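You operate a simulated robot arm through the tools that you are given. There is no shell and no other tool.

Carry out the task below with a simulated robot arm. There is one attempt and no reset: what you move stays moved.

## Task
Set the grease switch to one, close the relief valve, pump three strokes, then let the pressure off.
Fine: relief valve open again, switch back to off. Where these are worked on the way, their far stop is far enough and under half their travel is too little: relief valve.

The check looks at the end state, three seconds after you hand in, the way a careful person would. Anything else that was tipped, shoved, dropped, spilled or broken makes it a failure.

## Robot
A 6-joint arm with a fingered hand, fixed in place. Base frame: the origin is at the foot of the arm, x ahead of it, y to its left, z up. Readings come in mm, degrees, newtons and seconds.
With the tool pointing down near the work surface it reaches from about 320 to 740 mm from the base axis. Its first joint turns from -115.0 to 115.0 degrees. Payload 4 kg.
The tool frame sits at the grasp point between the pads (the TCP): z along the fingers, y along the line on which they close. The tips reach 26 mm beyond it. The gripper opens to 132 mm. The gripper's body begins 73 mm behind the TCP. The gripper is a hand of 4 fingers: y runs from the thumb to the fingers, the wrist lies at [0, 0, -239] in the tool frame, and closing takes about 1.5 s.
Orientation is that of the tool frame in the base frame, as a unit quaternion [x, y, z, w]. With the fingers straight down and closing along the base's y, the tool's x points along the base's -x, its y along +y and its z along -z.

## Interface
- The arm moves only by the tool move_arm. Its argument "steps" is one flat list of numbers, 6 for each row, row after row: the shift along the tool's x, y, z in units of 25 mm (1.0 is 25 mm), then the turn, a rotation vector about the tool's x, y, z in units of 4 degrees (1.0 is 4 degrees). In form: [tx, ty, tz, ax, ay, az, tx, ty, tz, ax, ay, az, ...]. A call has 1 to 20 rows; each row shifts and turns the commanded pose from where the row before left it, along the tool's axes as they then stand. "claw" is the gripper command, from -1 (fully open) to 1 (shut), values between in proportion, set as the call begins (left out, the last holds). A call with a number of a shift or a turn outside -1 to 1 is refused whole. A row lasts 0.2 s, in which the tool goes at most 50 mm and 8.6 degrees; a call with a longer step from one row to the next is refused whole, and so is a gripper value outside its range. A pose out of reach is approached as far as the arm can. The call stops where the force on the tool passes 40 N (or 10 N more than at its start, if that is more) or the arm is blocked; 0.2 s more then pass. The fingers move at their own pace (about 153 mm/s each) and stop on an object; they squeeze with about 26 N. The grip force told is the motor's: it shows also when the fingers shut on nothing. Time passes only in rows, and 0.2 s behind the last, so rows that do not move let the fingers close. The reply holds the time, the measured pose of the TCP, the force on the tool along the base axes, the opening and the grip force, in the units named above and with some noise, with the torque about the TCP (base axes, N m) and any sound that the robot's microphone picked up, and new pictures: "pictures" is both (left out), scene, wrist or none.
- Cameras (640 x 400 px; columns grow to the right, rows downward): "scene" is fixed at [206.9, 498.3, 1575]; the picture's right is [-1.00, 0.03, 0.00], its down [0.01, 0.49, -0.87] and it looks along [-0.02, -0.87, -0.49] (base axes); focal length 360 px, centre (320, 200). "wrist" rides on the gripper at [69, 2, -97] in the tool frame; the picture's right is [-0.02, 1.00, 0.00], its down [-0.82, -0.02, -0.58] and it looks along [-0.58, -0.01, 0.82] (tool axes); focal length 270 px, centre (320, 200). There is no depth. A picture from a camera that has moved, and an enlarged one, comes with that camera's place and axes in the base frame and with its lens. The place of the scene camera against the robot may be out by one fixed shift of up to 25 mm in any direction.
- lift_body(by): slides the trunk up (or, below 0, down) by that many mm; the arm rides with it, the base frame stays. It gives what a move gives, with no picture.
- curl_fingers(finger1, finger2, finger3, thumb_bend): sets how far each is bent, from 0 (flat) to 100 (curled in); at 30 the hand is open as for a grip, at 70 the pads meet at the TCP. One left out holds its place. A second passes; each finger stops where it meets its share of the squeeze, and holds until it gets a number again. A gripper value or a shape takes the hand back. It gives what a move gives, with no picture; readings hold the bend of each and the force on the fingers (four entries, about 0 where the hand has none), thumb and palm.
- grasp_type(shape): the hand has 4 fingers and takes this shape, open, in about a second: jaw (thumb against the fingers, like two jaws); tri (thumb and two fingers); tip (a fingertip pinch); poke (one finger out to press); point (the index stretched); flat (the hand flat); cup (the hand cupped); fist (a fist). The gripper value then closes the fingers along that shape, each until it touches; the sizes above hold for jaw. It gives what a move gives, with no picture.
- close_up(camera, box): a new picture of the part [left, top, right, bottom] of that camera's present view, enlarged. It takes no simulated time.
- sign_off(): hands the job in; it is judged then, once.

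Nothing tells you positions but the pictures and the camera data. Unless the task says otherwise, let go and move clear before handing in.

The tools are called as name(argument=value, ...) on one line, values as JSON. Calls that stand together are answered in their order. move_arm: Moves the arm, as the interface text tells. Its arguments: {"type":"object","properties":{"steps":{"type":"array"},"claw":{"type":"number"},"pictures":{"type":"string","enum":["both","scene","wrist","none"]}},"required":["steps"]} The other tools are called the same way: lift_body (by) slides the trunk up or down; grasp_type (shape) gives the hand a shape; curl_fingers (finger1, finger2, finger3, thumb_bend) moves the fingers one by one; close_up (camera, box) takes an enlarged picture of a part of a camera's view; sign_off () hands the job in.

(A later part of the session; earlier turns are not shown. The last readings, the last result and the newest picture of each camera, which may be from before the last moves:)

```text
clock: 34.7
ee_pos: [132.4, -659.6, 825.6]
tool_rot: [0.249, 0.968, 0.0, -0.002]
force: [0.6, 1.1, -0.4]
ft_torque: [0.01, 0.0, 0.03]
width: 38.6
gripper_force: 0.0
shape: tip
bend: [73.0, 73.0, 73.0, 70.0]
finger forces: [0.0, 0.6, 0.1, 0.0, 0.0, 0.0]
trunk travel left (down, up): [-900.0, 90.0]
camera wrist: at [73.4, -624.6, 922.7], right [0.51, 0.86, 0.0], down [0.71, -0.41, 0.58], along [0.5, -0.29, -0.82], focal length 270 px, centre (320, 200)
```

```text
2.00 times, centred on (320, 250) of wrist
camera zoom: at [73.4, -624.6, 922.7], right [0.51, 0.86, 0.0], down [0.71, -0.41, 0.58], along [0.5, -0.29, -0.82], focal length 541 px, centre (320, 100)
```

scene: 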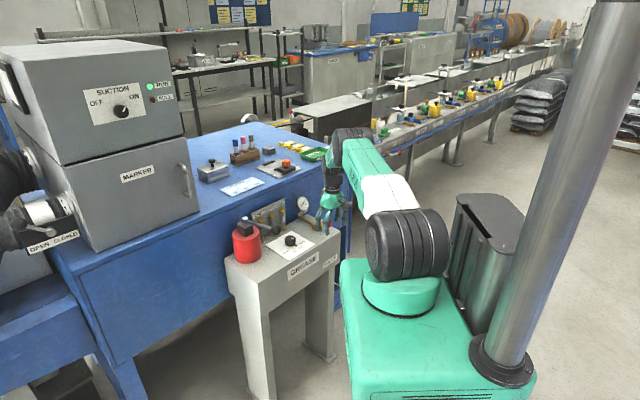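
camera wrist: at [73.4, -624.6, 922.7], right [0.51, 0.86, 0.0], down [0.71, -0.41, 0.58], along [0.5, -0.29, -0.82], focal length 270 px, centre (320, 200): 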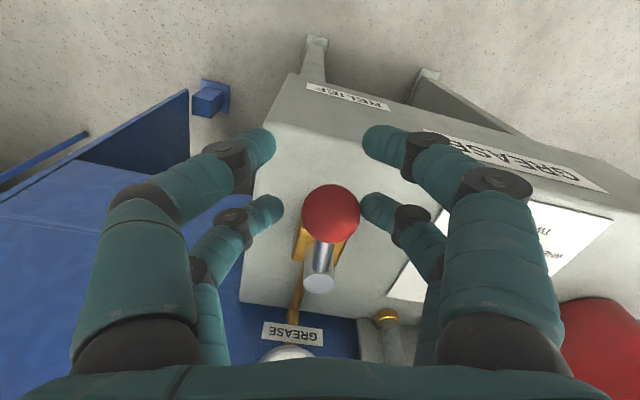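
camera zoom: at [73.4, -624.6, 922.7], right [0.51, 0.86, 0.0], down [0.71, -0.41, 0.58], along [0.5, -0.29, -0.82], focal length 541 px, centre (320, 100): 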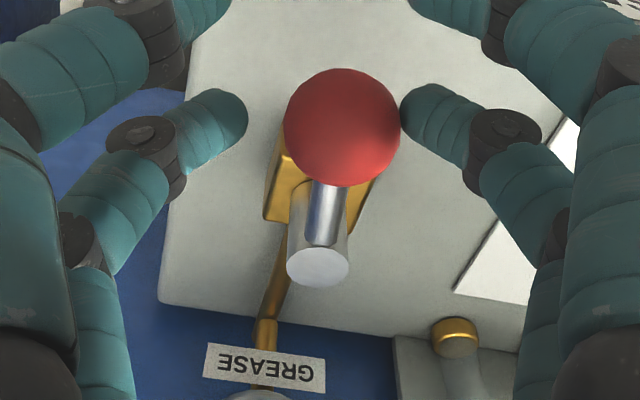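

The lever followed counter-clockwise with almost no force, so that is the closing direction. I'll tighten the cage slightly and keep turning about the stem.

move_arm(steps=[0, 0, 0, 0, 0, 0, 0, 0, 0, 0, 0, 0, -0.0068, -0.193, 0, 0, 0, -1, -0.0068, -0.193, 0, 0, 0, -1, -0.0068, -0.193, 0, 0, 0, -1, -0.0068, -0.193, 0, 0, 0, -1, -0.0068, -0.193, 0, 0, 0, -1, -0.0068, -0.193, 0, 0, 0, -1, -0.0068, -0.193, 0, 0, 0, -1, 0, 0, 0, 0, 0, 0], claw=0.48)

close_up(camera="wrist", box=[220, 150, 420, 350])

```text
clock: 36.9
ee_pos: [127.1, -678.5, 826.9]
tool_rot: [0.013, 1.0, -0.001, -0.004]
force: [-0.3, 0.8, -0.2]
ft_torque: [-0.01, 0.02, 0.02]
width: 34.8
gripper_force: 0.2
shape: tip
bend: [73.0, 73.0, 73.0, 70.0]
finger forces: [0.0, 0.0, 0.1, 0.0, 0.0, 0.0]
out of reach, approached as far as the arm can: row 8, 9
trunk travel left (down, up): [-900.0, 90.0]
camera wrist: at [60.1, -674.9, 925.3], right [0.05, 1.0, 0.0], down [0.82, -0.04, 0.57], along [0.57, -0.03, -0.82], focal length 270 px, centre (320, 200)
```

scene: 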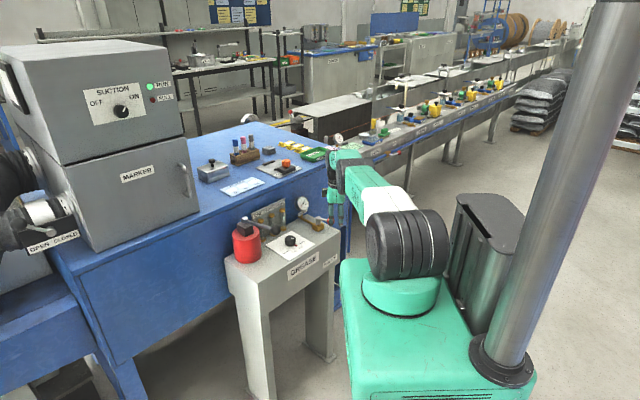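
wrist: 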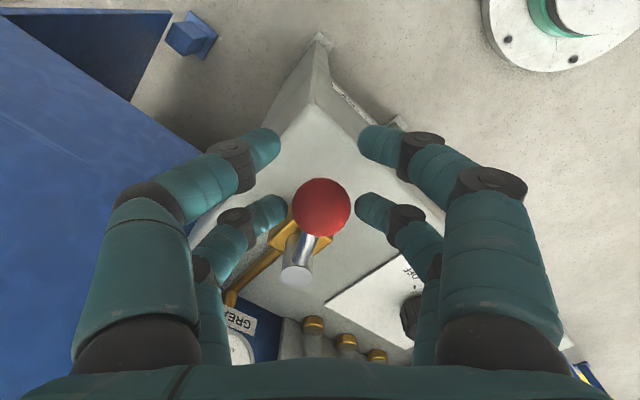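

```text
2.00 times, centred on (320, 250) of wrist
camera zoom: at [60.1, -674.9, 925.3], right [0.05, 1.0, 0.0], down [0.82, -0.04, 0.57], along [0.57, -0.03, -0.82], focal length 541 px, centre (320, 100)
```

zoom: 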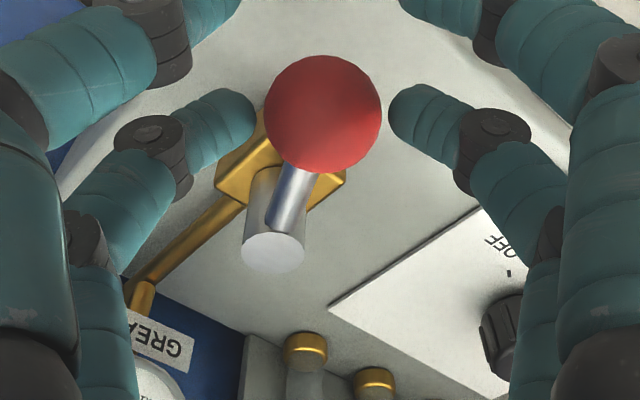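

The arm ran out of reach at this height with the lever about 30° round. I'll open and lift clear, then lower the trunk so the arm can reach farther over the stand.

move_arm(steps=[0, 0, 0, 0, 0, 0, 0, 0, 0, 0, 0, 0, 0, 0, 0, 0, 0, 0, 0, 0, -0.8, 0, 0, 0, 0, 0, -1, 0, 0, 0, 0, 0, -1, 0, 0, 0, 0, 0, -1, 0, 0, 0, 0, 0, -1, 0, 0, 0, 0, 0, -1, 0, 0, 0, 0, 0, -1, 0, 0, 0, 0, 0, 0, 0, 0, 0], claw=-0.2)

```text
clock: 39.3
ee_pos: [128.9, -678.5, 995.5]
tool_rot: [0.014, 1.0, 0.0, -0.004]
force: [-0.2, -0.5, -0.3]
ft_torque: [0.04, 0.01, 0.01]
width: 78.6
gripper_force: 0.0
shape: tip
bend: [71.0, 71.0, 71.0, 70.0]
finger forces: [0.0, 0.0, 0.0, 0.1, 0.0, 0.1]
trunk travel left (down, up): [-900.0, 90.0]
camera wrist: at [61.0, -673.9, 1093.9], right [0.05, 1.0, 0.0], down [0.82, -0.04, 0.57], along [0.57, -0.03, -0.82], focal length 270 px, centre (320, 200)
```

scene: 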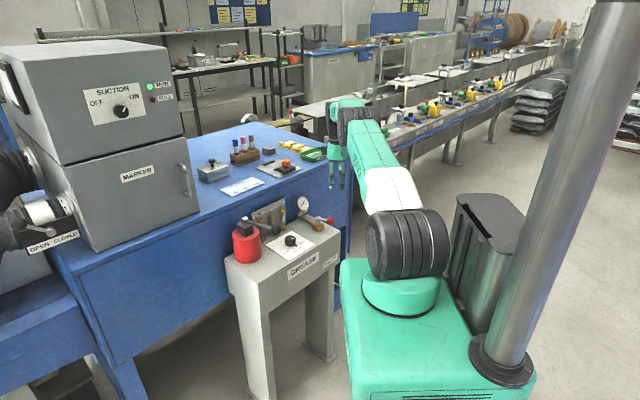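
wrist: 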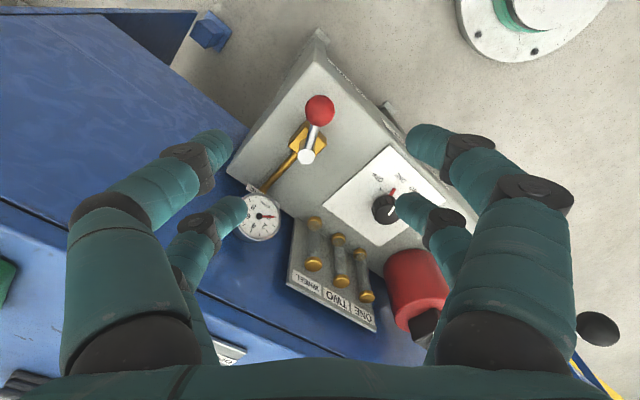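

The lever now shows about 30° off the pipe, and the switch is still at ONE. Lowering the trunk 150 mm.

lift_body(by=-150)

move_arm(steps=[0, 0, 0, 0, 0, 0])

close_up(camera="wrist", box=[220, 130, 420, 330])

```text
clock: 41.0
ee_pos: [128.3, -676.3, 845.0]
tool_rot: [0.013, 1.0, -0.001, -0.005]
force: [-0.2, 0.6, 0.5]
ft_torque: [-0.02, 0.04, 0.01]
width: 78.8
gripper_force: 0.2
shape: tip
bend: [71.0, 71.0, 71.0, 70.0]
finger forces: [0.1, 0.1, 0.0, 0.0, 0.1, 0.0]
trunk travel left (down, up): [-750.0, 240.0]
```

```text
clock: 41.5
ee_pos: [128.2, -677.0, 847.5]
tool_rot: [0.013, 1.0, -0.001, -0.005]
force: [0.5, -0.7, 0.1]
ft_torque: [0.01, -0.01, -0.01]
width: 78.5
gripper_force: 0.1
shape: tip
bend: [71.0, 71.0, 71.0, 70.0]
finger forces: [0.0, 0.0, 0.0, 0.0, 0.0, 0.1]
trunk travel left (down, up): [-750.0, 240.0]
camera wrist: at [61.0, -673.9, 943.8], right [0.05, 1.0, 0.0], down [0.82, -0.04, 0.57], along [0.57, -0.03, -0.82], focal length 270 px, centre (320, 200)
```

scene: 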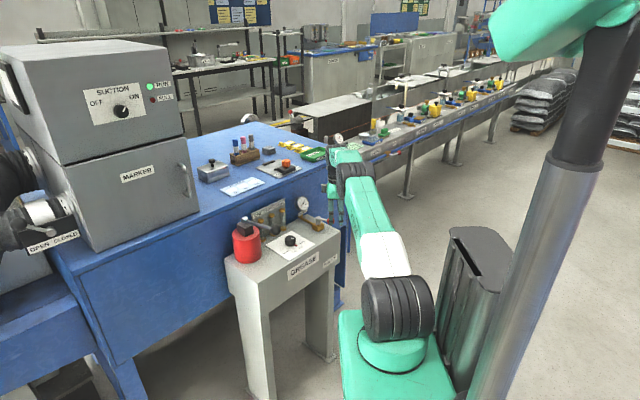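
wrist: 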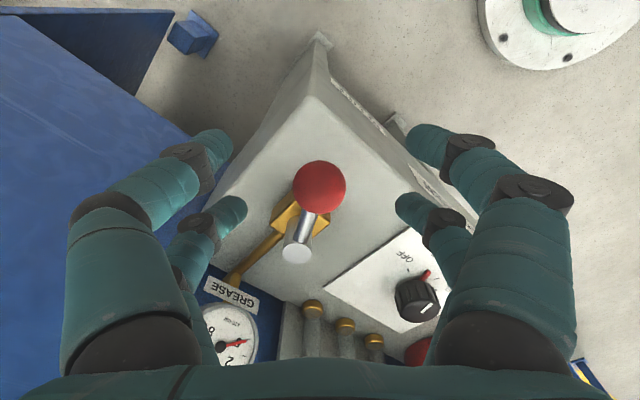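

```text
2.00 times, centred on (320, 230) of wrist
camera zoom: at [61.0, -673.9, 943.8], right [0.05, 1.0, 0.0], down [0.82, -0.04, 0.57], along [0.57, -0.03, -0.82], focal length 541 px, centre (320, 140)
```

zoom: 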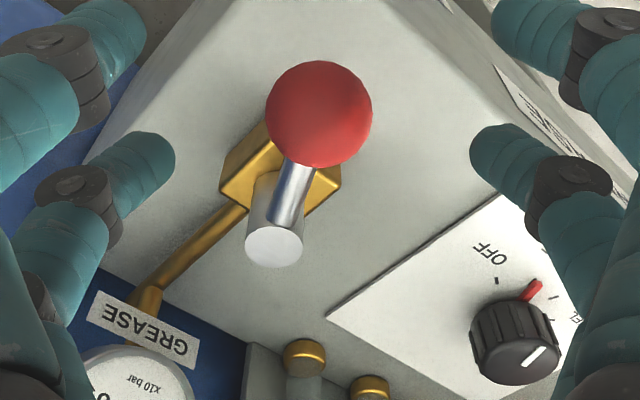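

The trunk is lower and everything is undisturbed. I'll use one digit to push instead: lift above the ball, turn the hand back square to the stand, and move to the right of the lever.

move_arm(steps=[0, 0, -0.75, 0, 0, 0, 0, 0, -0.75, 0, 0, 0, 0, 0, 0, 0, 0, 0.9886, 0, 0, 0, 0, 0, 0.9886, 0, 0, 0, 0, 0, 0.9886, 0, 0, 0, 0, 0, 0.9886, 0, 0, 0, 0, 0, 0.9886, 0, 0, 0, 0, 0, 0.9886, 0, 0, 0, 0, 0, 0.9886, 0, 0, 0, 0, 0, 0.9886, 0, 0, 0, 0, 0, 0.9886, 0, 0, 0, 0, 0, 0.9886, 0, 0, 0, 0, 0, 0.9886, 0.315, 0.98, 0, 0, 0, 0, 0.315, 0.98, 0, 0, 0, 0, 0.315, 0.98, 0, 0, 0, 0, 0, 0, 0, 0, 0, 0], claw=0.42)

close_up(camera="wrist", box=[160, 120, 400, 320])

```text
clock: 45.0
ee_pos: [163.6, -608.4, 883.8]
tool_rot: [0.382, 0.924, -0.002, -0.004]
force: [0.0, -0.2, -0.4]
ft_torque: [0.0, 0.0, 0.01]
width: 38.6
gripper_force: 0.0
shape: tip
bend: [73.0, 73.0, 73.0, 70.0]
finger forces: [0.1, 0.0, 0.1, 0.0, 0.1, 0.1]
trunk travel left (down, up): [-750.0, 240.0]
camera wrist: at [117.8, -558.5, 981.1], right [0.72, 0.69, -0.01], down [0.57, -0.59, 0.57], along [0.39, -0.42, -0.82], focal length 270 px, centre (320, 200)
```

scene: 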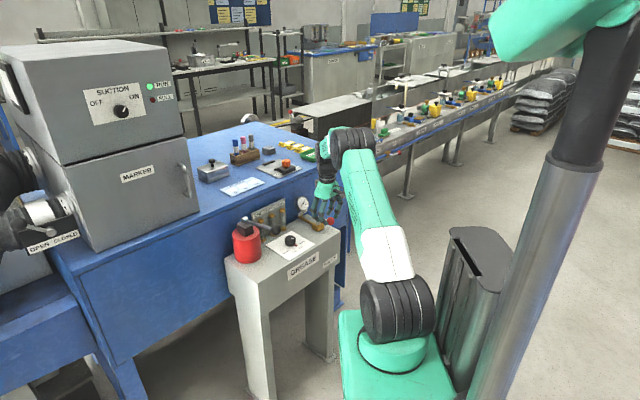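
wrist: 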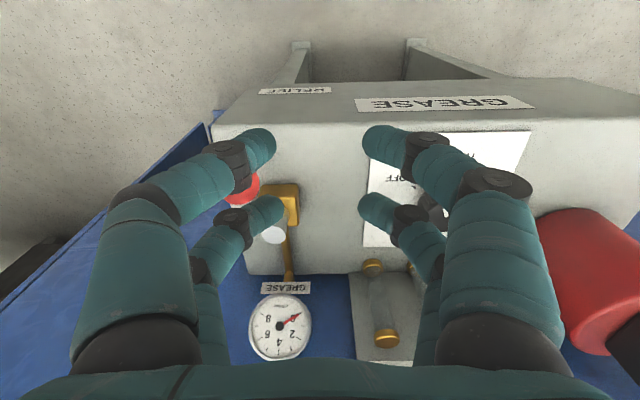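

```text
2.00 times, centred on (280, 220) of wrist
camera zoom: at [117.8, -558.5, 981.1], right [0.72, 0.69, -0.01], down [0.57, -0.59, 0.57], along [0.39, -0.42, -0.82], focal length 541 px, centre (400, 160)
```

zoom: 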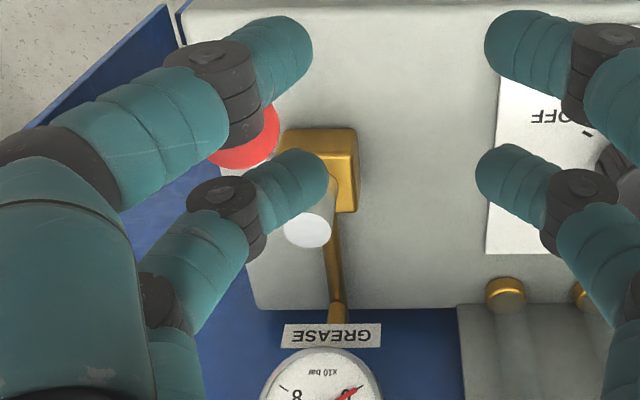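

The bent digits slope outward, so their backs would foul the ball. A single straight finger would be a better pusher, so I'll lift a little and look at the poke shape.

move_arm(steps=[0, 0, -1, 0, 0, 0, 0, 0, -1, 0, 0, 0, 0, 0, -0.6, 0, 0, 0], pictures="none")

grasp_type(shape="poke")

move_arm(steps=[0, 0, 0, 0, 0, 0])

close_up(camera="scene", box=[280, 120, 400, 230])

```text
clock: 45.9
ee_pos: [164.2, -608.1, 946.7]
tool_rot: [0.382, 0.924, -0.004, -0.004]
force: [-0.2, 1.2, -0.4]
ft_torque: [-0.01, 0.01, 0.03]
width: 38.4
gripper_force: 0.0
shape: tip
bend: [73.0, 73.0, 73.0, 70.0]
finger forces: [0.0, 0.1, 0.0, 0.0, 0.1, 0.1]
trunk travel left (down, up): [-750.0, 240.0]
```

```text
clock: 46.8
ee_pos: [164.0, -608.3, 947.5]
tool_rot: [0.382, 0.924, -0.003, -0.004]
force: [-0.9, 0.7, 0.4]
ft_torque: [0.0, 0.0, -0.01]
width: 0.1
gripper_force: 0.0
shape: poke
bend: [100.0, 100.0, 100.0, 34.0]
finger forces: [0.0, 0.1, 0.0, 0.0, 0.1, 0.0]
trunk travel left (down, up): [-750.0, 240.0]
```

```text
clock: 47.1
ee_pos: [162.8, -608.7, 947.2]
tool_rot: [0.382, 0.924, -0.003, -0.004]
force: [0.0, -0.3, -0.1]
ft_torque: [0.02, -0.02, 0.0]
width: 0.0
gripper_force: 0.1
shape: poke
bend: [100.0, 100.0, 100.0, 34.0]
finger forces: [0.1, 0.1, 0.0, 0.0, 0.0, 0.0]
trunk travel left (down, up): [-750.0, 240.0]
camera wrist: at [117.6, -559.0, 1045.3], right [0.72, 0.69, -0.01], down [0.57, -0.59, 0.57], along [0.39, -0.42, -0.82], focal length 270 px, centre (320, 200)
```

scene: 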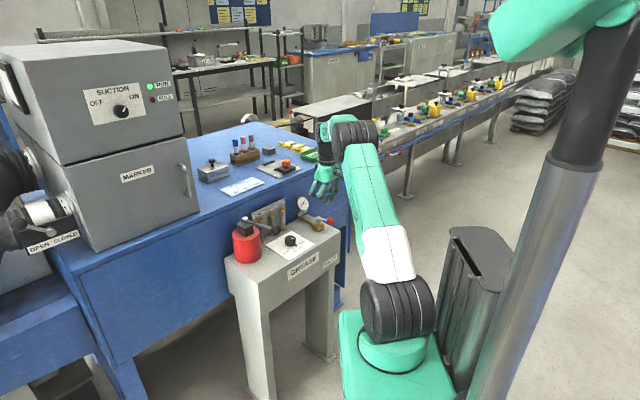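
wrist: 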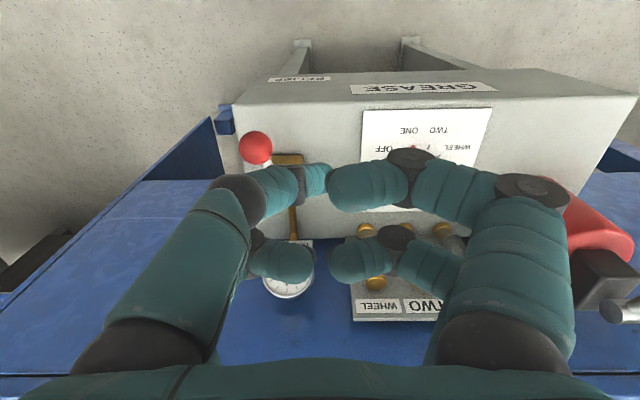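

```text
3.64 times, centred on (340, 175) of scene
camera zoom: at [206.9, 498.3, 1575.0], right [-1.0, 0.03, 0.0], down [0.01, 0.49, -0.87], along [-0.02, -0.87, -0.49], focal length 1308 px, centre (247, 291)
```

zoom: 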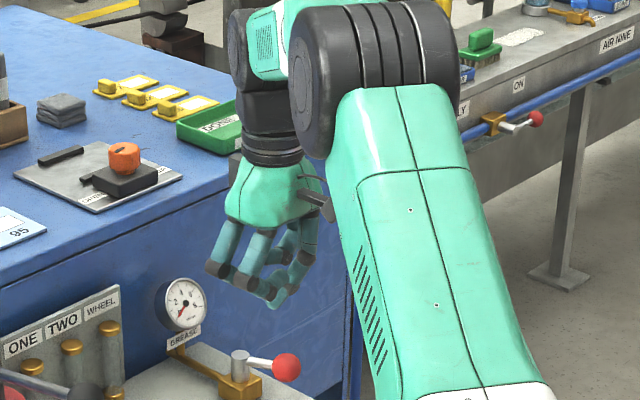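

The poke finger isn't straight either, so I'll go back to the tip shape and cage the ball again. This time I'll keep the hand square to the stand and follow the arc by shifting, which needs less reach.

grasp_type(shape="tip")

move_arm(steps=[-0.18, -0.837, 0, 0, 0, 0, -0.18, -0.837, 0, 0, 0, 0, -0.18, -0.837, 0, 0, 0, 0, 0, 0, 0.893, 0, 0, 0, 0, 0, 0.893, 0, 0, 0, 0, 0, 0.893, 0, 0, 0, 0, 0, 0, 0, 0, 0], claw=0, pictures="wrist")

```text
clock: 48.0
ee_pos: [162.8, -607.6, 948.5]
tool_rot: [0.382, 0.924, -0.002, -0.004]
force: [0.0, 0.6, 1.2]
ft_torque: [0.0, 0.0, 0.01]
width: 131.9
gripper_force: 0.0
shape: tip
bend: [30.0, 30.0, 30.0, 30.0]
finger forces: [0.0, 0.0, 0.1, 0.1, 0.0, 0.0]
trunk travel left (down, up): [-750.0, 240.0]
```

```text
clock: 49.6
ee_pos: [126.7, -663.5, 881.9]
tool_rot: [0.382, 0.924, -0.003, -0.003]
force: [0.3, -0.9, 0.2]
ft_torque: [-0.03, -0.03, -0.03]
width: 66.5
gripper_force: 0.0
shape: tip
bend: [73.0, 73.0, 73.0, 70.0]
finger forces: [0.1, 0.0, 0.0, 0.0, 0.0, 0.1]
trunk travel left (down, up): [-750.0, 240.0]
camera wrist: at [82.0, -614.0, 978.9], right [0.72, 0.69, -0.01], down [0.57, -0.59, 0.57], along [0.39, -0.42, -0.82], focal length 270 px, centre (320, 200)
```

wrist: 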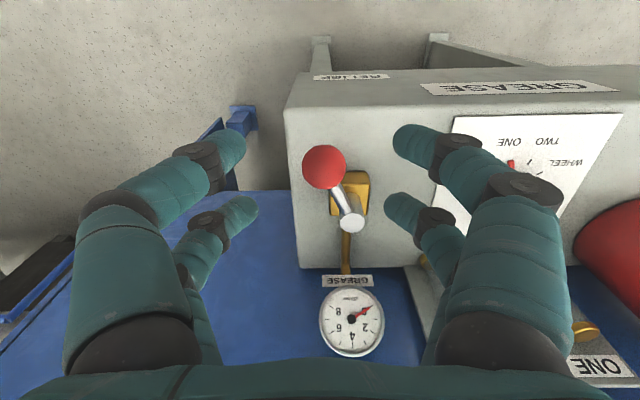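

The ball is between the rear fingertips. I'll lower to its height, then narrow the gap and start pushing left along the arc.

move_arm(steps=[0, 0, 0.75, 0, 0, 0, 0, 0, 0.75, 0, 0, 0, 0, 0, 0.74, 0, 0, 0, 0, 0, 0, 0, 0, 0], pictures="none")

move_arm(steps=[0, 0, 0, 0, 0, 0, 0, 0, 0, 0, 0, 0, 0.388, -0.12, 0, 0, 0, 0, -0.058, -0.376, 0, 0, 0, 0, -0.058, -0.376, 0, 0, 0, 0, 0, 0, 0, 0, 0, 0], claw=0.42, pictures="wrist")

```text
clock: 50.6
ee_pos: [127.9, -662.9, 826.0]
tool_rot: [0.381, 0.924, -0.002, -0.004]
force: [0.8, -0.4, -0.6]
ft_torque: [-0.01, -0.01, -0.03]
width: 66.6
gripper_force: 0.0
shape: tip
bend: [73.0, 73.0, 73.0, 70.0]
finger forces: [0.0, 0.0, 0.0, 0.0, 0.1, 0.0]
trunk travel left (down, up): [-750.0, 240.0]
```

```text
clock: 52.0
ee_pos: [107.9, -671.7, 826.6]
tool_rot: [0.382, 0.924, -0.002, -0.004]
force: [1.1, 0.1, -0.4]
ft_torque: [0.0, 0.03, 0.0]
width: 38.6
gripper_force: 0.1
shape: tip
bend: [73.0, 73.0, 73.0, 70.0]
finger forces: [0.1, 0.4, 0.0, 0.1, 0.0, 0.1]
trunk travel left (down, up): [-750.0, 240.0]
camera wrist: at [62.1, -623.6, 923.1], right [0.72, 0.69, -0.01], down [0.57, -0.59, 0.57], along [0.39, -0.42, -0.82], focal length 270 px, centre (320, 200)
```

wrist: 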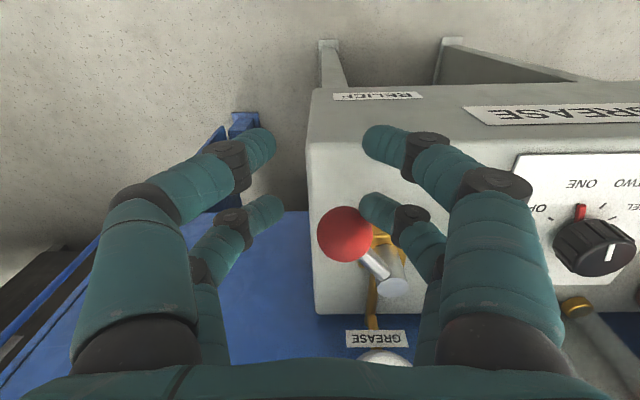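

The lever is following, now about 45° round. Continuing along the arc.

move_arm(steps=[-0.124, -0.258, 0, 0, 0, 0, -0.124, -0.258, 0, 0, 0, 0, -0.186, -0.216, 0, 0, 0, 0, -0.186, -0.216, 0, 0, 0, 0, 0, 0, 0, 0, 0, 0], pictures="wrist")

```text
clock: 53.2
ee_pos: [101.6, -691.0, 826.4]
tool_rot: [0.382, 0.924, -0.003, -0.003]
force: [0.0, 0.6, 0.5]
ft_torque: [0.01, 0.0, 0.01]
width: 38.6
gripper_force: 0.0
shape: tip
bend: [73.0, 73.0, 73.0, 70.0]
finger forces: [0.1, 0.4, 0.1, 0.1, 0.0, 0.0]
out of reach, approached as far as the arm can: row 4
trunk travel left (down, up): [-750.0, 240.0]
camera wrist: at [55.8, -641.8, 923.5], right [0.72, 0.69, -0.01], down [0.57, -0.59, 0.57], along [0.39, -0.42, -0.82], focal length 270 px, centre (320, 200)
```

wrist: 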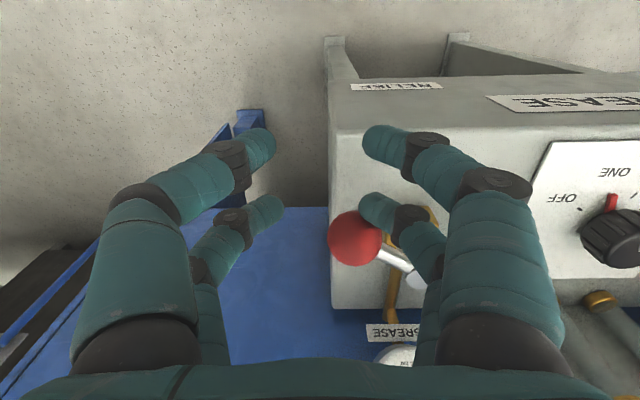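

The arm is at its limit with the lever about 60° round. I'll tilt the hand 16° so the fingers point outward and the wrist comes back toward the base, which frees more reach.

move_arm(steps=[0, 0, 0, 0.596, -0.803, 0, 0, 0, 0, 0.596, -0.803, 0, 0, 0, 0, 0.596, -0.803, 0, 0, 0, 0, 0.596, -0.803, 0, 0, 0, 0, 0, 0, 0], pictures="wrist")

```text
clock: 54.5
ee_pos: [100.8, -690.4, 826.4]
tool_rot: [0.377, 0.916, -0.122, 0.068]
force: [-0.2, 1.4, -0.4]
ft_torque: [0.01, 0.0, 0.03]
width: 38.7
gripper_force: 0.0
shape: tip
bend: [73.0, 73.0, 73.0, 70.0]
finger forces: [0.0, 0.5, 0.0, 0.0, 0.1, 0.0]
trunk travel left (down, up): [-750.0, 240.0]
camera wrist: at [52.0, -617.4, 904.0], right [0.73, 0.67, -0.17], down [0.54, -0.41, 0.74], along [0.42, -0.62, -0.66], focal length 270 px, centre (320, 200)
```

wrist: 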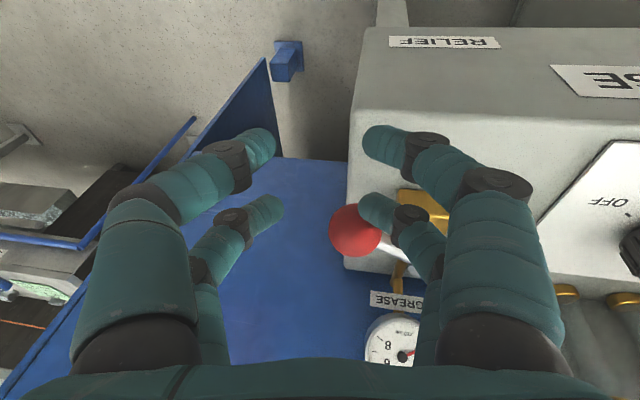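

The tilt worked without disturbing the lever. Continuing the push along the last part of the arc.

move_arm(steps=[-0.115, -0.116, 0.046, 0, 0, 0, -0.115, -0.116, 0.046, 0, 0, 0, -0.156, -0.096, 0.052, 0, 0, 0, -0.156, -0.096, 0.052, 0, 0, 0, 0, 0, 0, 0, 0, 0], pictures="wrist")

close_up(camera="scene", box=[280, 180, 380, 260])

```text
clock: 55.6
ee_pos: [104.2, -709.1, 826.3]
tool_rot: [0.378, 0.915, -0.121, 0.068]
force: [-0.6, 0.2, 0.7]
ft_torque: [0.02, 0.0, 0.05]
width: 38.7
gripper_force: 0.0
shape: tip
bend: [73.0, 73.0, 73.0, 70.0]
finger forces: [0.0, 0.4, 0.0, 0.0, 0.0, 0.0]
trunk travel left (down, up): [-750.0, 240.0]
camera wrist: at [54.6, -635.9, 903.7], right [0.73, 0.67, -0.17], down [0.54, -0.41, 0.73], along [0.42, -0.62, -0.66], focal length 270 px, centre (320, 200)
```

wrist: 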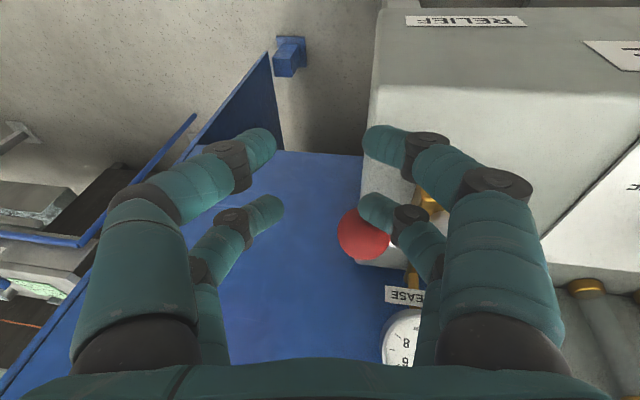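

```text
5.00 times, centred on (330, 220) of scene
camera zoom: at [206.9, 498.3, 1575.0], right [-1.0, 0.03, 0.0], down [0.01, 0.49, -0.87], along [-0.02, -0.87, -0.49], focal length 1798 px, centre (270, 100)
```

zoom: 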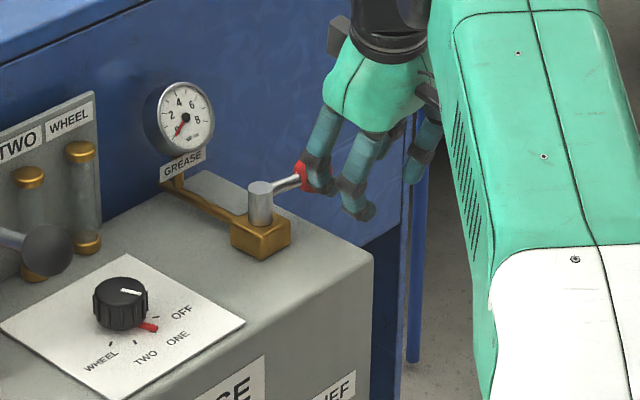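

The lever is nearly square to the pipe and still moving freely. I'll push on gently to feel for the far stop.

move_arm(steps=[-0.2, -0.088, 0.061, 0, 0, 0, -0.16, -0.04, 0.05, 0, 0, 0, 0, 0, 0, 0, 0, 0], pictures="wrist")

close_up(camera="wrist", box=[300, 150, 480, 300])

```text
clock: 56.5
ee_pos: [109.2, -718.0, 825.0]
tool_rot: [0.377, 0.916, -0.122, 0.066]
force: [-1.0, -0.3, -0.1]
ft_torque: [0.01, -0.05, -0.01]
width: 38.7
gripper_force: 0.0
shape: tip
bend: [73.0, 74.0, 73.0, 70.0]
finger forces: [0.1, 1.1, 0.1, 0.0, 0.1, 0.0]
trunk travel left (down, up): [-750.0, 240.0]
camera wrist: at [59.0, -644.7, 903.4], right [0.73, 0.67, -0.17], down [0.54, -0.41, 0.73], along [0.42, -0.62, -0.66], focal length 270 px, centre (320, 200)
```

wrist: 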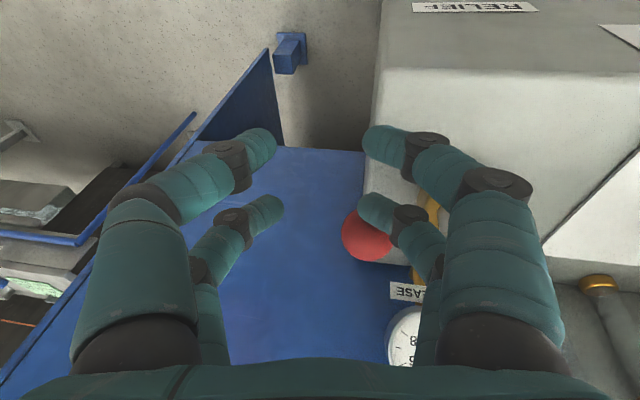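

```text
2.67 times, centred on (390, 225) of wrist
camera zoom: at [59.0, -644.7, 903.4], right [0.73, 0.67, -0.17], down [0.54, -0.41, 0.73], along [0.42, -0.62, -0.66], focal length 721 px, centre (133, 133)
```

zoom: 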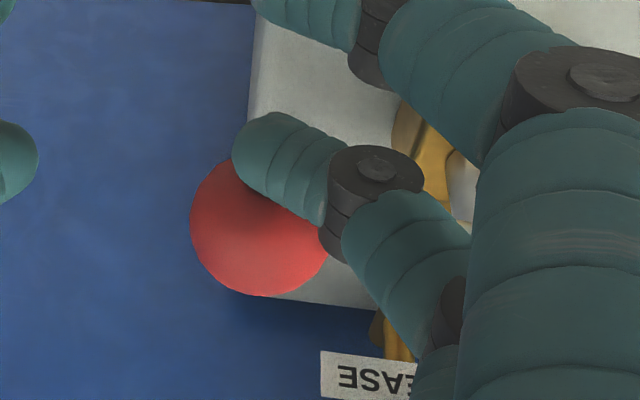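

The ball now sits at about 90°. One more small push will confirm whether this is the stop.

move_arm(steps=[-0.15, -0.01, 0.035, 0, 0, 0, -0.1, 0, 0.025, 0, 0, 0, 0, 0, 0, 0, 0, 0], pictures="wrist")

close_up(camera="scene", box=[280, 180, 380, 260])

```text
clock: 57.2
ee_pos: [110.8, -720.3, 824.9]
tool_rot: [0.378, 0.916, -0.119, 0.068]
force: [-18.4, 20.0, -1.7]
ft_torque: [0.4, 0.44, 0.7]
width: 39.0
gripper_force: 0.0
shape: tip
bend: [73.0, 74.0, 73.0, 70.0]
finger forces: [0.0, 26.9, 0.0, 0.1, 0.0, 0.0]
trunk travel left (down, up): [-750.0, 240.0]
camera wrist: at [60.4, -647.7, 903.7], right [0.73, 0.67, -0.16], down [0.54, -0.41, 0.73], along [0.42, -0.62, -0.66], focal length 270 px, centre (320, 200)
```

wrist: 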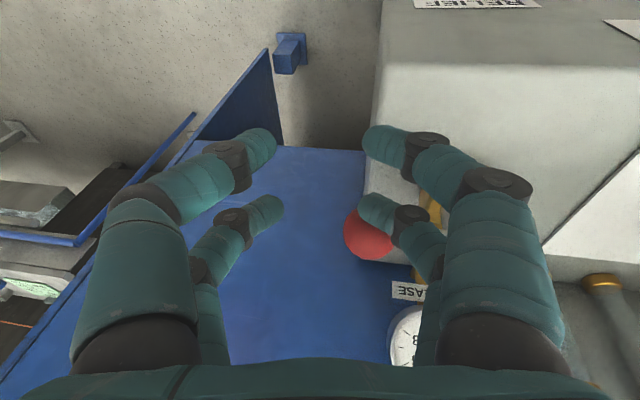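

```text
5.00 times, centred on (330, 220) of scene
camera zoom: at [206.9, 498.3, 1575.0], right [-1.0, 0.03, 0.0], down [0.01, 0.49, -0.87], along [-0.02, -0.87, -0.49], focal length 1798 px, centre (270, 100)
```

zoom: 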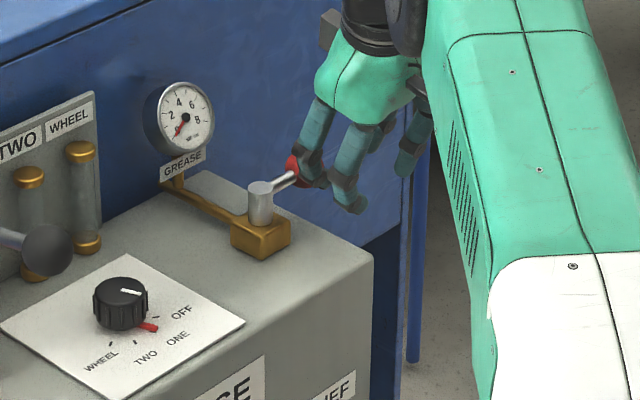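

A firm 27 N stop at 90° means the relief valve is closed. I'll back off, lift clear, and straighten the hand.

move_arm(steps=[0.25, 0.1, -0.08, 0, 0, 0, 0.25, 0.1, -0.08, 0, 0, 0, -0.2213, -0.1643, -0.9613, 0, 0, 0, -0.2213, -0.1643, -0.9613, 0, 0, 0, -0.2213, -0.1643, -0.9613, 0, 0, 0, -0.2213, -0.1643, -0.9613, 0, 0, 0, 0, 0, 0, -0.596, 0.803, 0, 0, 0, 0, -0.596, 0.803, 0, 0, 0, 0, -0.596, 0.803, 0, 0, 0, 0, -0.596, 0.803, 0, 0, 0, 0, 0, 0, 0], pictures="both")

close_up(camera="scene", box=[280, 180, 380, 260])

```text
clock: 59.6
ee_pos: [108.6, -692.5, 923.2]
tool_rot: [0.381, 0.924, -0.032, 0.015]
force: [0.6, -0.1, 0.4]
ft_torque: [-0.01, 0.01, 0.0]
width: 38.0
gripper_force: 0.0
shape: tip
bend: [73.0, 74.0, 73.0, 70.0]
finger forces: [0.0, 0.1, 0.1, 0.0, 0.1, 0.0]
out of reach, approached as far as the arm can: row 9, 10
trunk travel left (down, up): [-750.0, 240.0]
camera wrist: at [60.3, -637.3, 1016.2], right [0.72, 0.69, -0.05], down [0.56, -0.55, 0.62], along [0.4, -0.47, -0.78], focal length 270 px, centre (320, 200)
```

scene: 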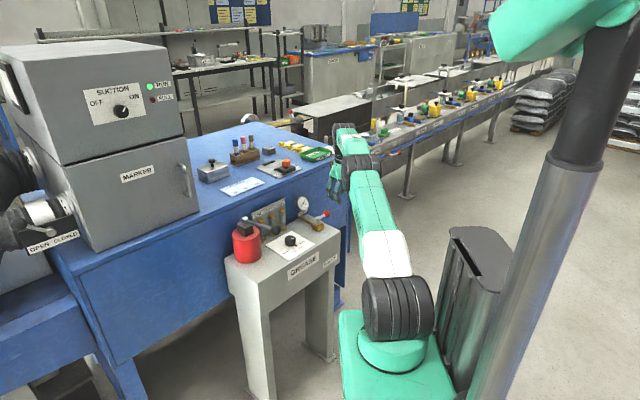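
wrist: 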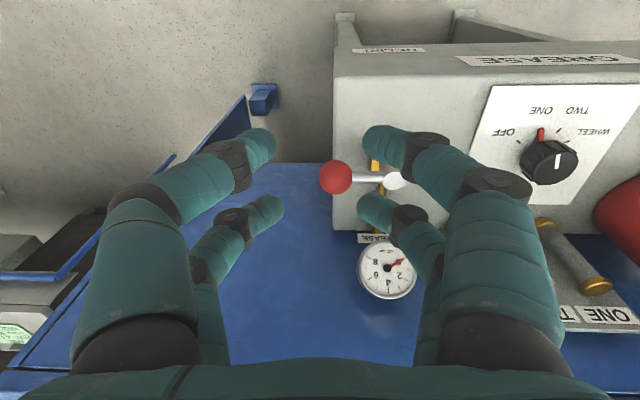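

```text
5.00 times, centred on (330, 220) of scene
camera zoom: at [206.9, 498.3, 1575.0], right [-1.0, 0.03, 0.0], down [0.01, 0.49, -0.87], along [-0.02, -0.87, -0.49], focal length 1798 px, centre (270, 100)
```

zoom: 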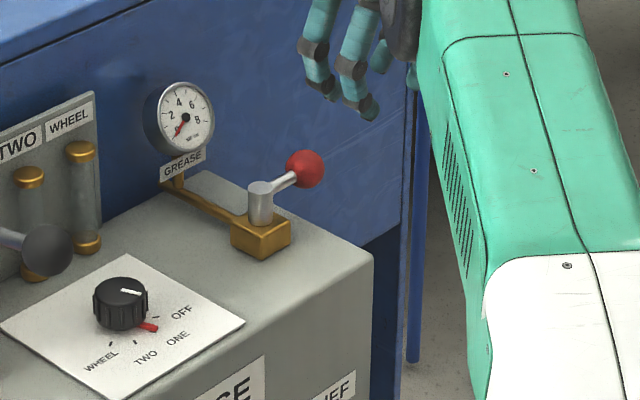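

The valve is closed, lever at right angles to its pipe, and the switch is still at ONE. Next I'll raise the hand, finish straightening it, and move over to the pump lever.

move_arm(steps=[0.115, 0.94, -0.5, 0, 0, 0, 0.115, 0.94, -0.5, 0, 0, 0, 0, 0, 0, -0.68, 0.75, 0, 0.115, 0.94, -0.35, 0, 0, 0, 0.115, 0.94, -0.35, 0, 0, 0, 0.115, 0.94, -0.35, 0, 0, 0, 0.115, 0.94, -0.35, 0, 0, 0, 0.115, 0.94, -0.35, 0, 0, 0, 0.115, 0.94, -0.35, 0, 0, 0, 0.115, 0.94, -0.35, 0, 0, 0, 0.115, 0.94, -0.35, 0, 0, 0, 0.115, 0.94, -0.35, 0, 0, 0, 0.115, 0.94, -0.35, 0, 0, 0, 0.115, 0.94, -0.35, 0, 0, 0, 0.115, 0.94, -0.35, 0, 0, 0, 0.115, 0.94, -0.35, 0, 0, 0, 0, 0, 0, 0, 0, 0], claw=0)

close_up(camera="wrist", box=[220, 60, 420, 260])

```text
clock: 63.2
ee_pos: [327.0, -411.2, 1060.7]
tool_rot: [0.382, 0.924, 0.0, -0.001]
force: [0.5, 0.1, 0.5]
ft_torque: [-0.03, 0.04, -0.02]
width: 65.5
gripper_force: 0.0
shape: tip
bend: [73.0, 73.0, 73.0, 70.0]
finger forces: [0.0, 0.0, 0.0, 0.1, 0.1, 0.0]
trunk travel left (down, up): [-750.0, 240.0]
camera wrist: at [278.9, -361.8, 1157.1], right [0.72, 0.69, 0.0], down [0.56, -0.59, 0.58], along [0.4, -0.42, -0.82], focal length 270 px, centre (320, 200)
```

scene: 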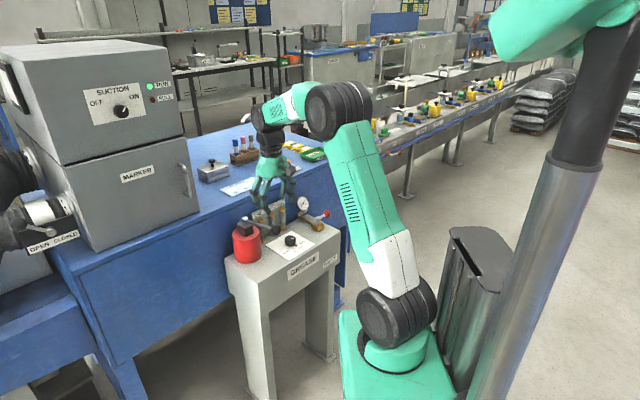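
wrist: 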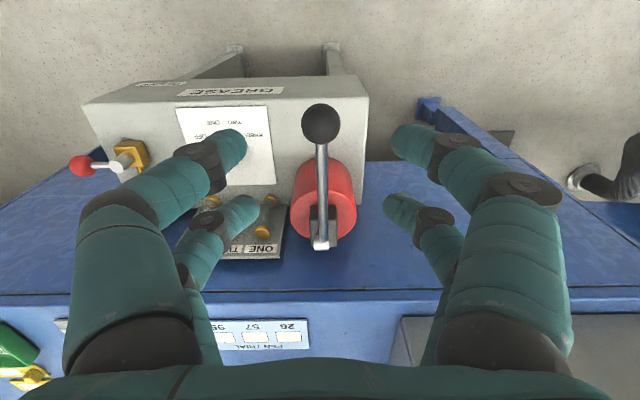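

```text
2.00 times, centred on (320, 160) of wrist
camera zoom: at [278.9, -361.8, 1157.1], right [0.72, 0.69, 0.0], down [0.56, -0.59, 0.58], along [0.4, -0.42, -0.82], focal length 541 px, centre (320, 280)
```

zoom: 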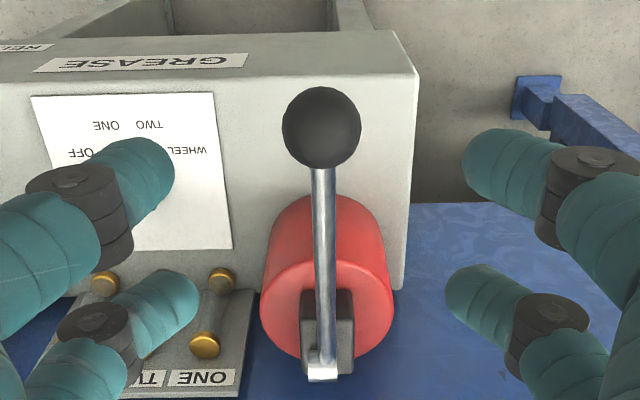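

The lever ball is right under the hand, within 4 mm. I'll close the fingers and come down until the ball nests between the front and rear fingertips.

move_arm(steps=[-0.148, 0, 0, 0, 0, 0, 0, 0, 0, 0, 0, 0, 0, 0, 0, 0, 0, 0, 0, 0, 0.9, 0, 0, 0, 0, 0, 0.9, 0, 0, 0, 0, 0, 0.8, 0, 0, 0, 0, 0, 0, 0, 0, 0], claw=1)

close_up(camera="scene", box=[220, 160, 320, 250])

```text
clock: 64.8
ee_pos: [327.3, -414.3, 994.1]
tool_rot: [0.382, 0.924, -0.001, -0.001]
force: [0.8, 0.5, -0.2]
ft_torque: [0.0, -0.03, 0.01]
width: 0.1
gripper_force: 25.9
shape: tip
bend: [63.0, 64.0, 64.0, 70.0]
finger forces: [0.0, 0.0, 0.0, 0.1, 0.1, 0.1]
trunk travel left (down, up): [-750.0, 240.0]
camera wrist: at [280.8, -366.0, 1091.7], right [0.72, 0.69, 0.0], down [0.56, -0.59, 0.58], along [0.4, -0.42, -0.82], focal length 270 px, centre (320, 200)
```

scene: 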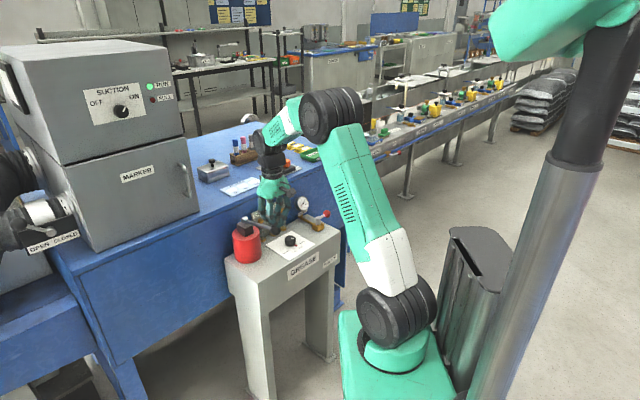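
wrist: 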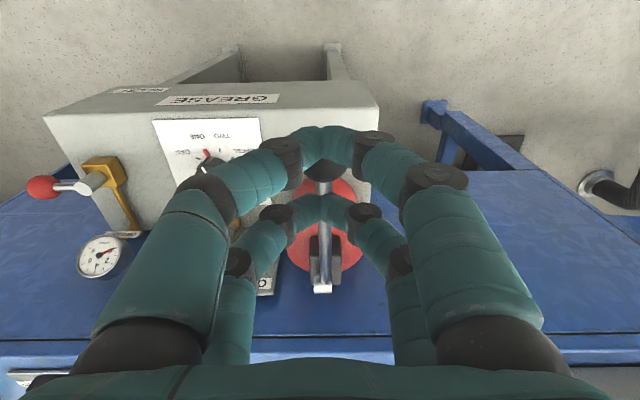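

```text
4.44 times, centred on (270, 205) of scene
camera zoom: at [206.9, 498.3, 1575.0], right [-1.0, 0.03, 0.0], down [0.01, 0.49, -0.87], along [-0.02, -0.87, -0.49], focal length 1599 px, centre (542, 178)
```

zoom: 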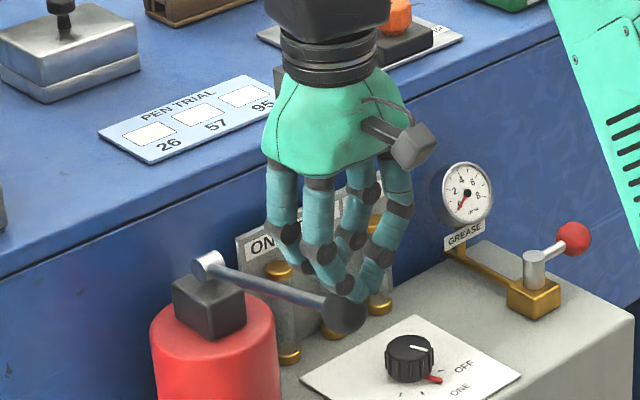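

The closed fingertips are just above the black ball. I'll come down 15 mm to make contact and read the force.

move_arm(steps=[0, 0, 0.3, 0, 0, 0, 0, 0, 0.3, 0, 0, 0, 0, 0, 0, 0, 0, 0])

close_up(camera="scene", box=[220, 160, 320, 250])

```text
clock: 65.7
ee_pos: [328.2, -414.4, 979.4]
tool_rot: [0.382, 0.924, 0.0, -0.001]
force: [2.1, -0.9, 2.2]
ft_torque: [-0.04, -0.07, -0.03]
width: 0.0
gripper_force: 25.8
shape: tip
bend: [63.0, 64.0, 64.0, 70.0]
finger forces: [0.1, 0.1, 0.0, 0.1, 0.0, 0.1]
trunk travel left (down, up): [-750.0, 240.0]
camera wrist: at [281.1, -366.3, 1076.3], right [0.72, 0.69, 0.0], down [0.56, -0.59, 0.58], along [0.4, -0.42, -0.82], focal length 270 px, centre (320, 200)
```

scene: 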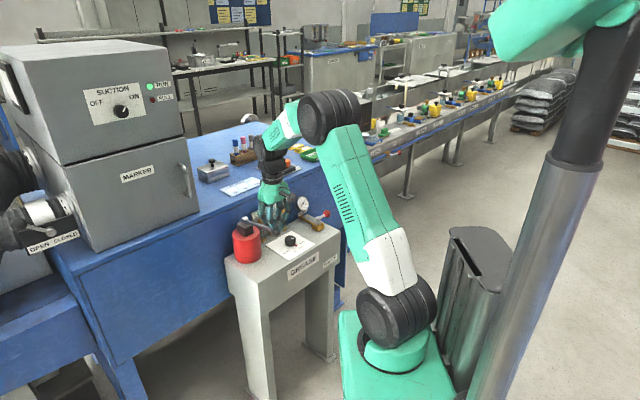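
wrist: 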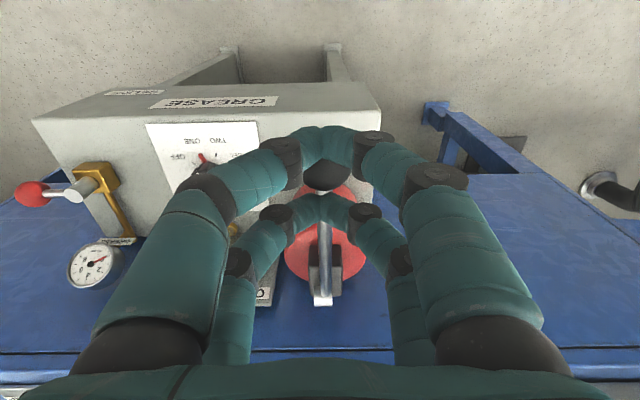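

```text
4.44 times, centred on (270, 205) of scene
camera zoom: at [206.9, 498.3, 1575.0], right [-1.0, 0.03, 0.0], down [0.01, 0.49, -0.87], along [-0.02, -0.87, -0.49], focal length 1599 px, centre (542, 178)
```

zoom: 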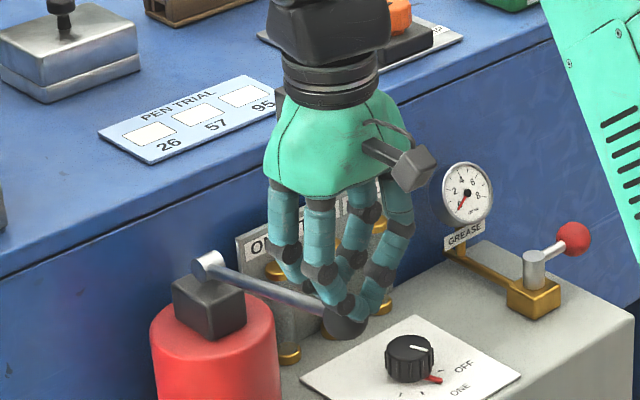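

The ball is seated between the fingertips and the lever is giving at about 2 N. I'll press down along its arc.

move_arm(steps=[0.03, 0, 0.5, 0, 0, 0, 0.02, 0, 0.5, 0, 0, 0, -0.04, 0, 0.5, 0, 0, 0, 0, 0, 0, 0, 0, 0])

close_up(camera="scene", box=[220, 160, 320, 250])

```text
clock: 66.7
ee_pos: [326.2, -413.5, 943.2]
tool_rot: [0.382, 0.924, 0.001, -0.001]
force: [-2.5, 4.7, 4.5]
ft_torque: [0.11, 0.04, 0.0]
width: 0.2
gripper_force: 26.1
shape: tip
bend: [63.0, 64.0, 63.0, 70.0]
finger forces: [0.1, 0.1, 0.1, 0.0, 0.0, 0.1]
trunk travel left (down, up): [-750.0, 240.0]
camera wrist: at [279.4, -364.3, 1039.2], right [0.72, 0.69, 0.0], down [0.56, -0.59, 0.58], along [0.4, -0.42, -0.82], focal length 270 px, centre (320, 200)
```

scene: 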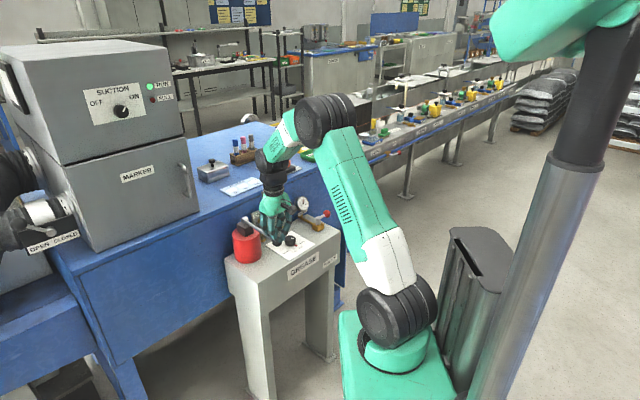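
wrist: 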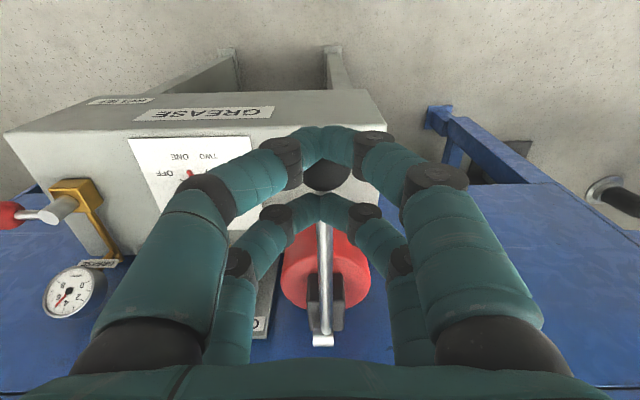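

```text
4.44 times, centred on (270, 205) of scene
camera zoom: at [206.9, 498.3, 1575.0], right [-1.0, 0.03, 0.0], down [0.01, 0.49, -0.87], along [-0.02, -0.87, -0.49], focal length 1599 px, centre (542, 178)
```

zoom: 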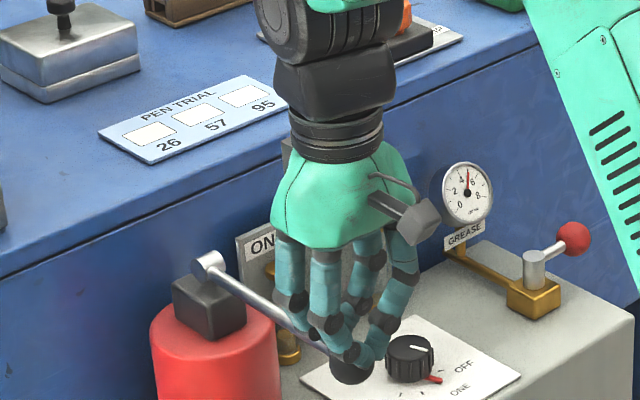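

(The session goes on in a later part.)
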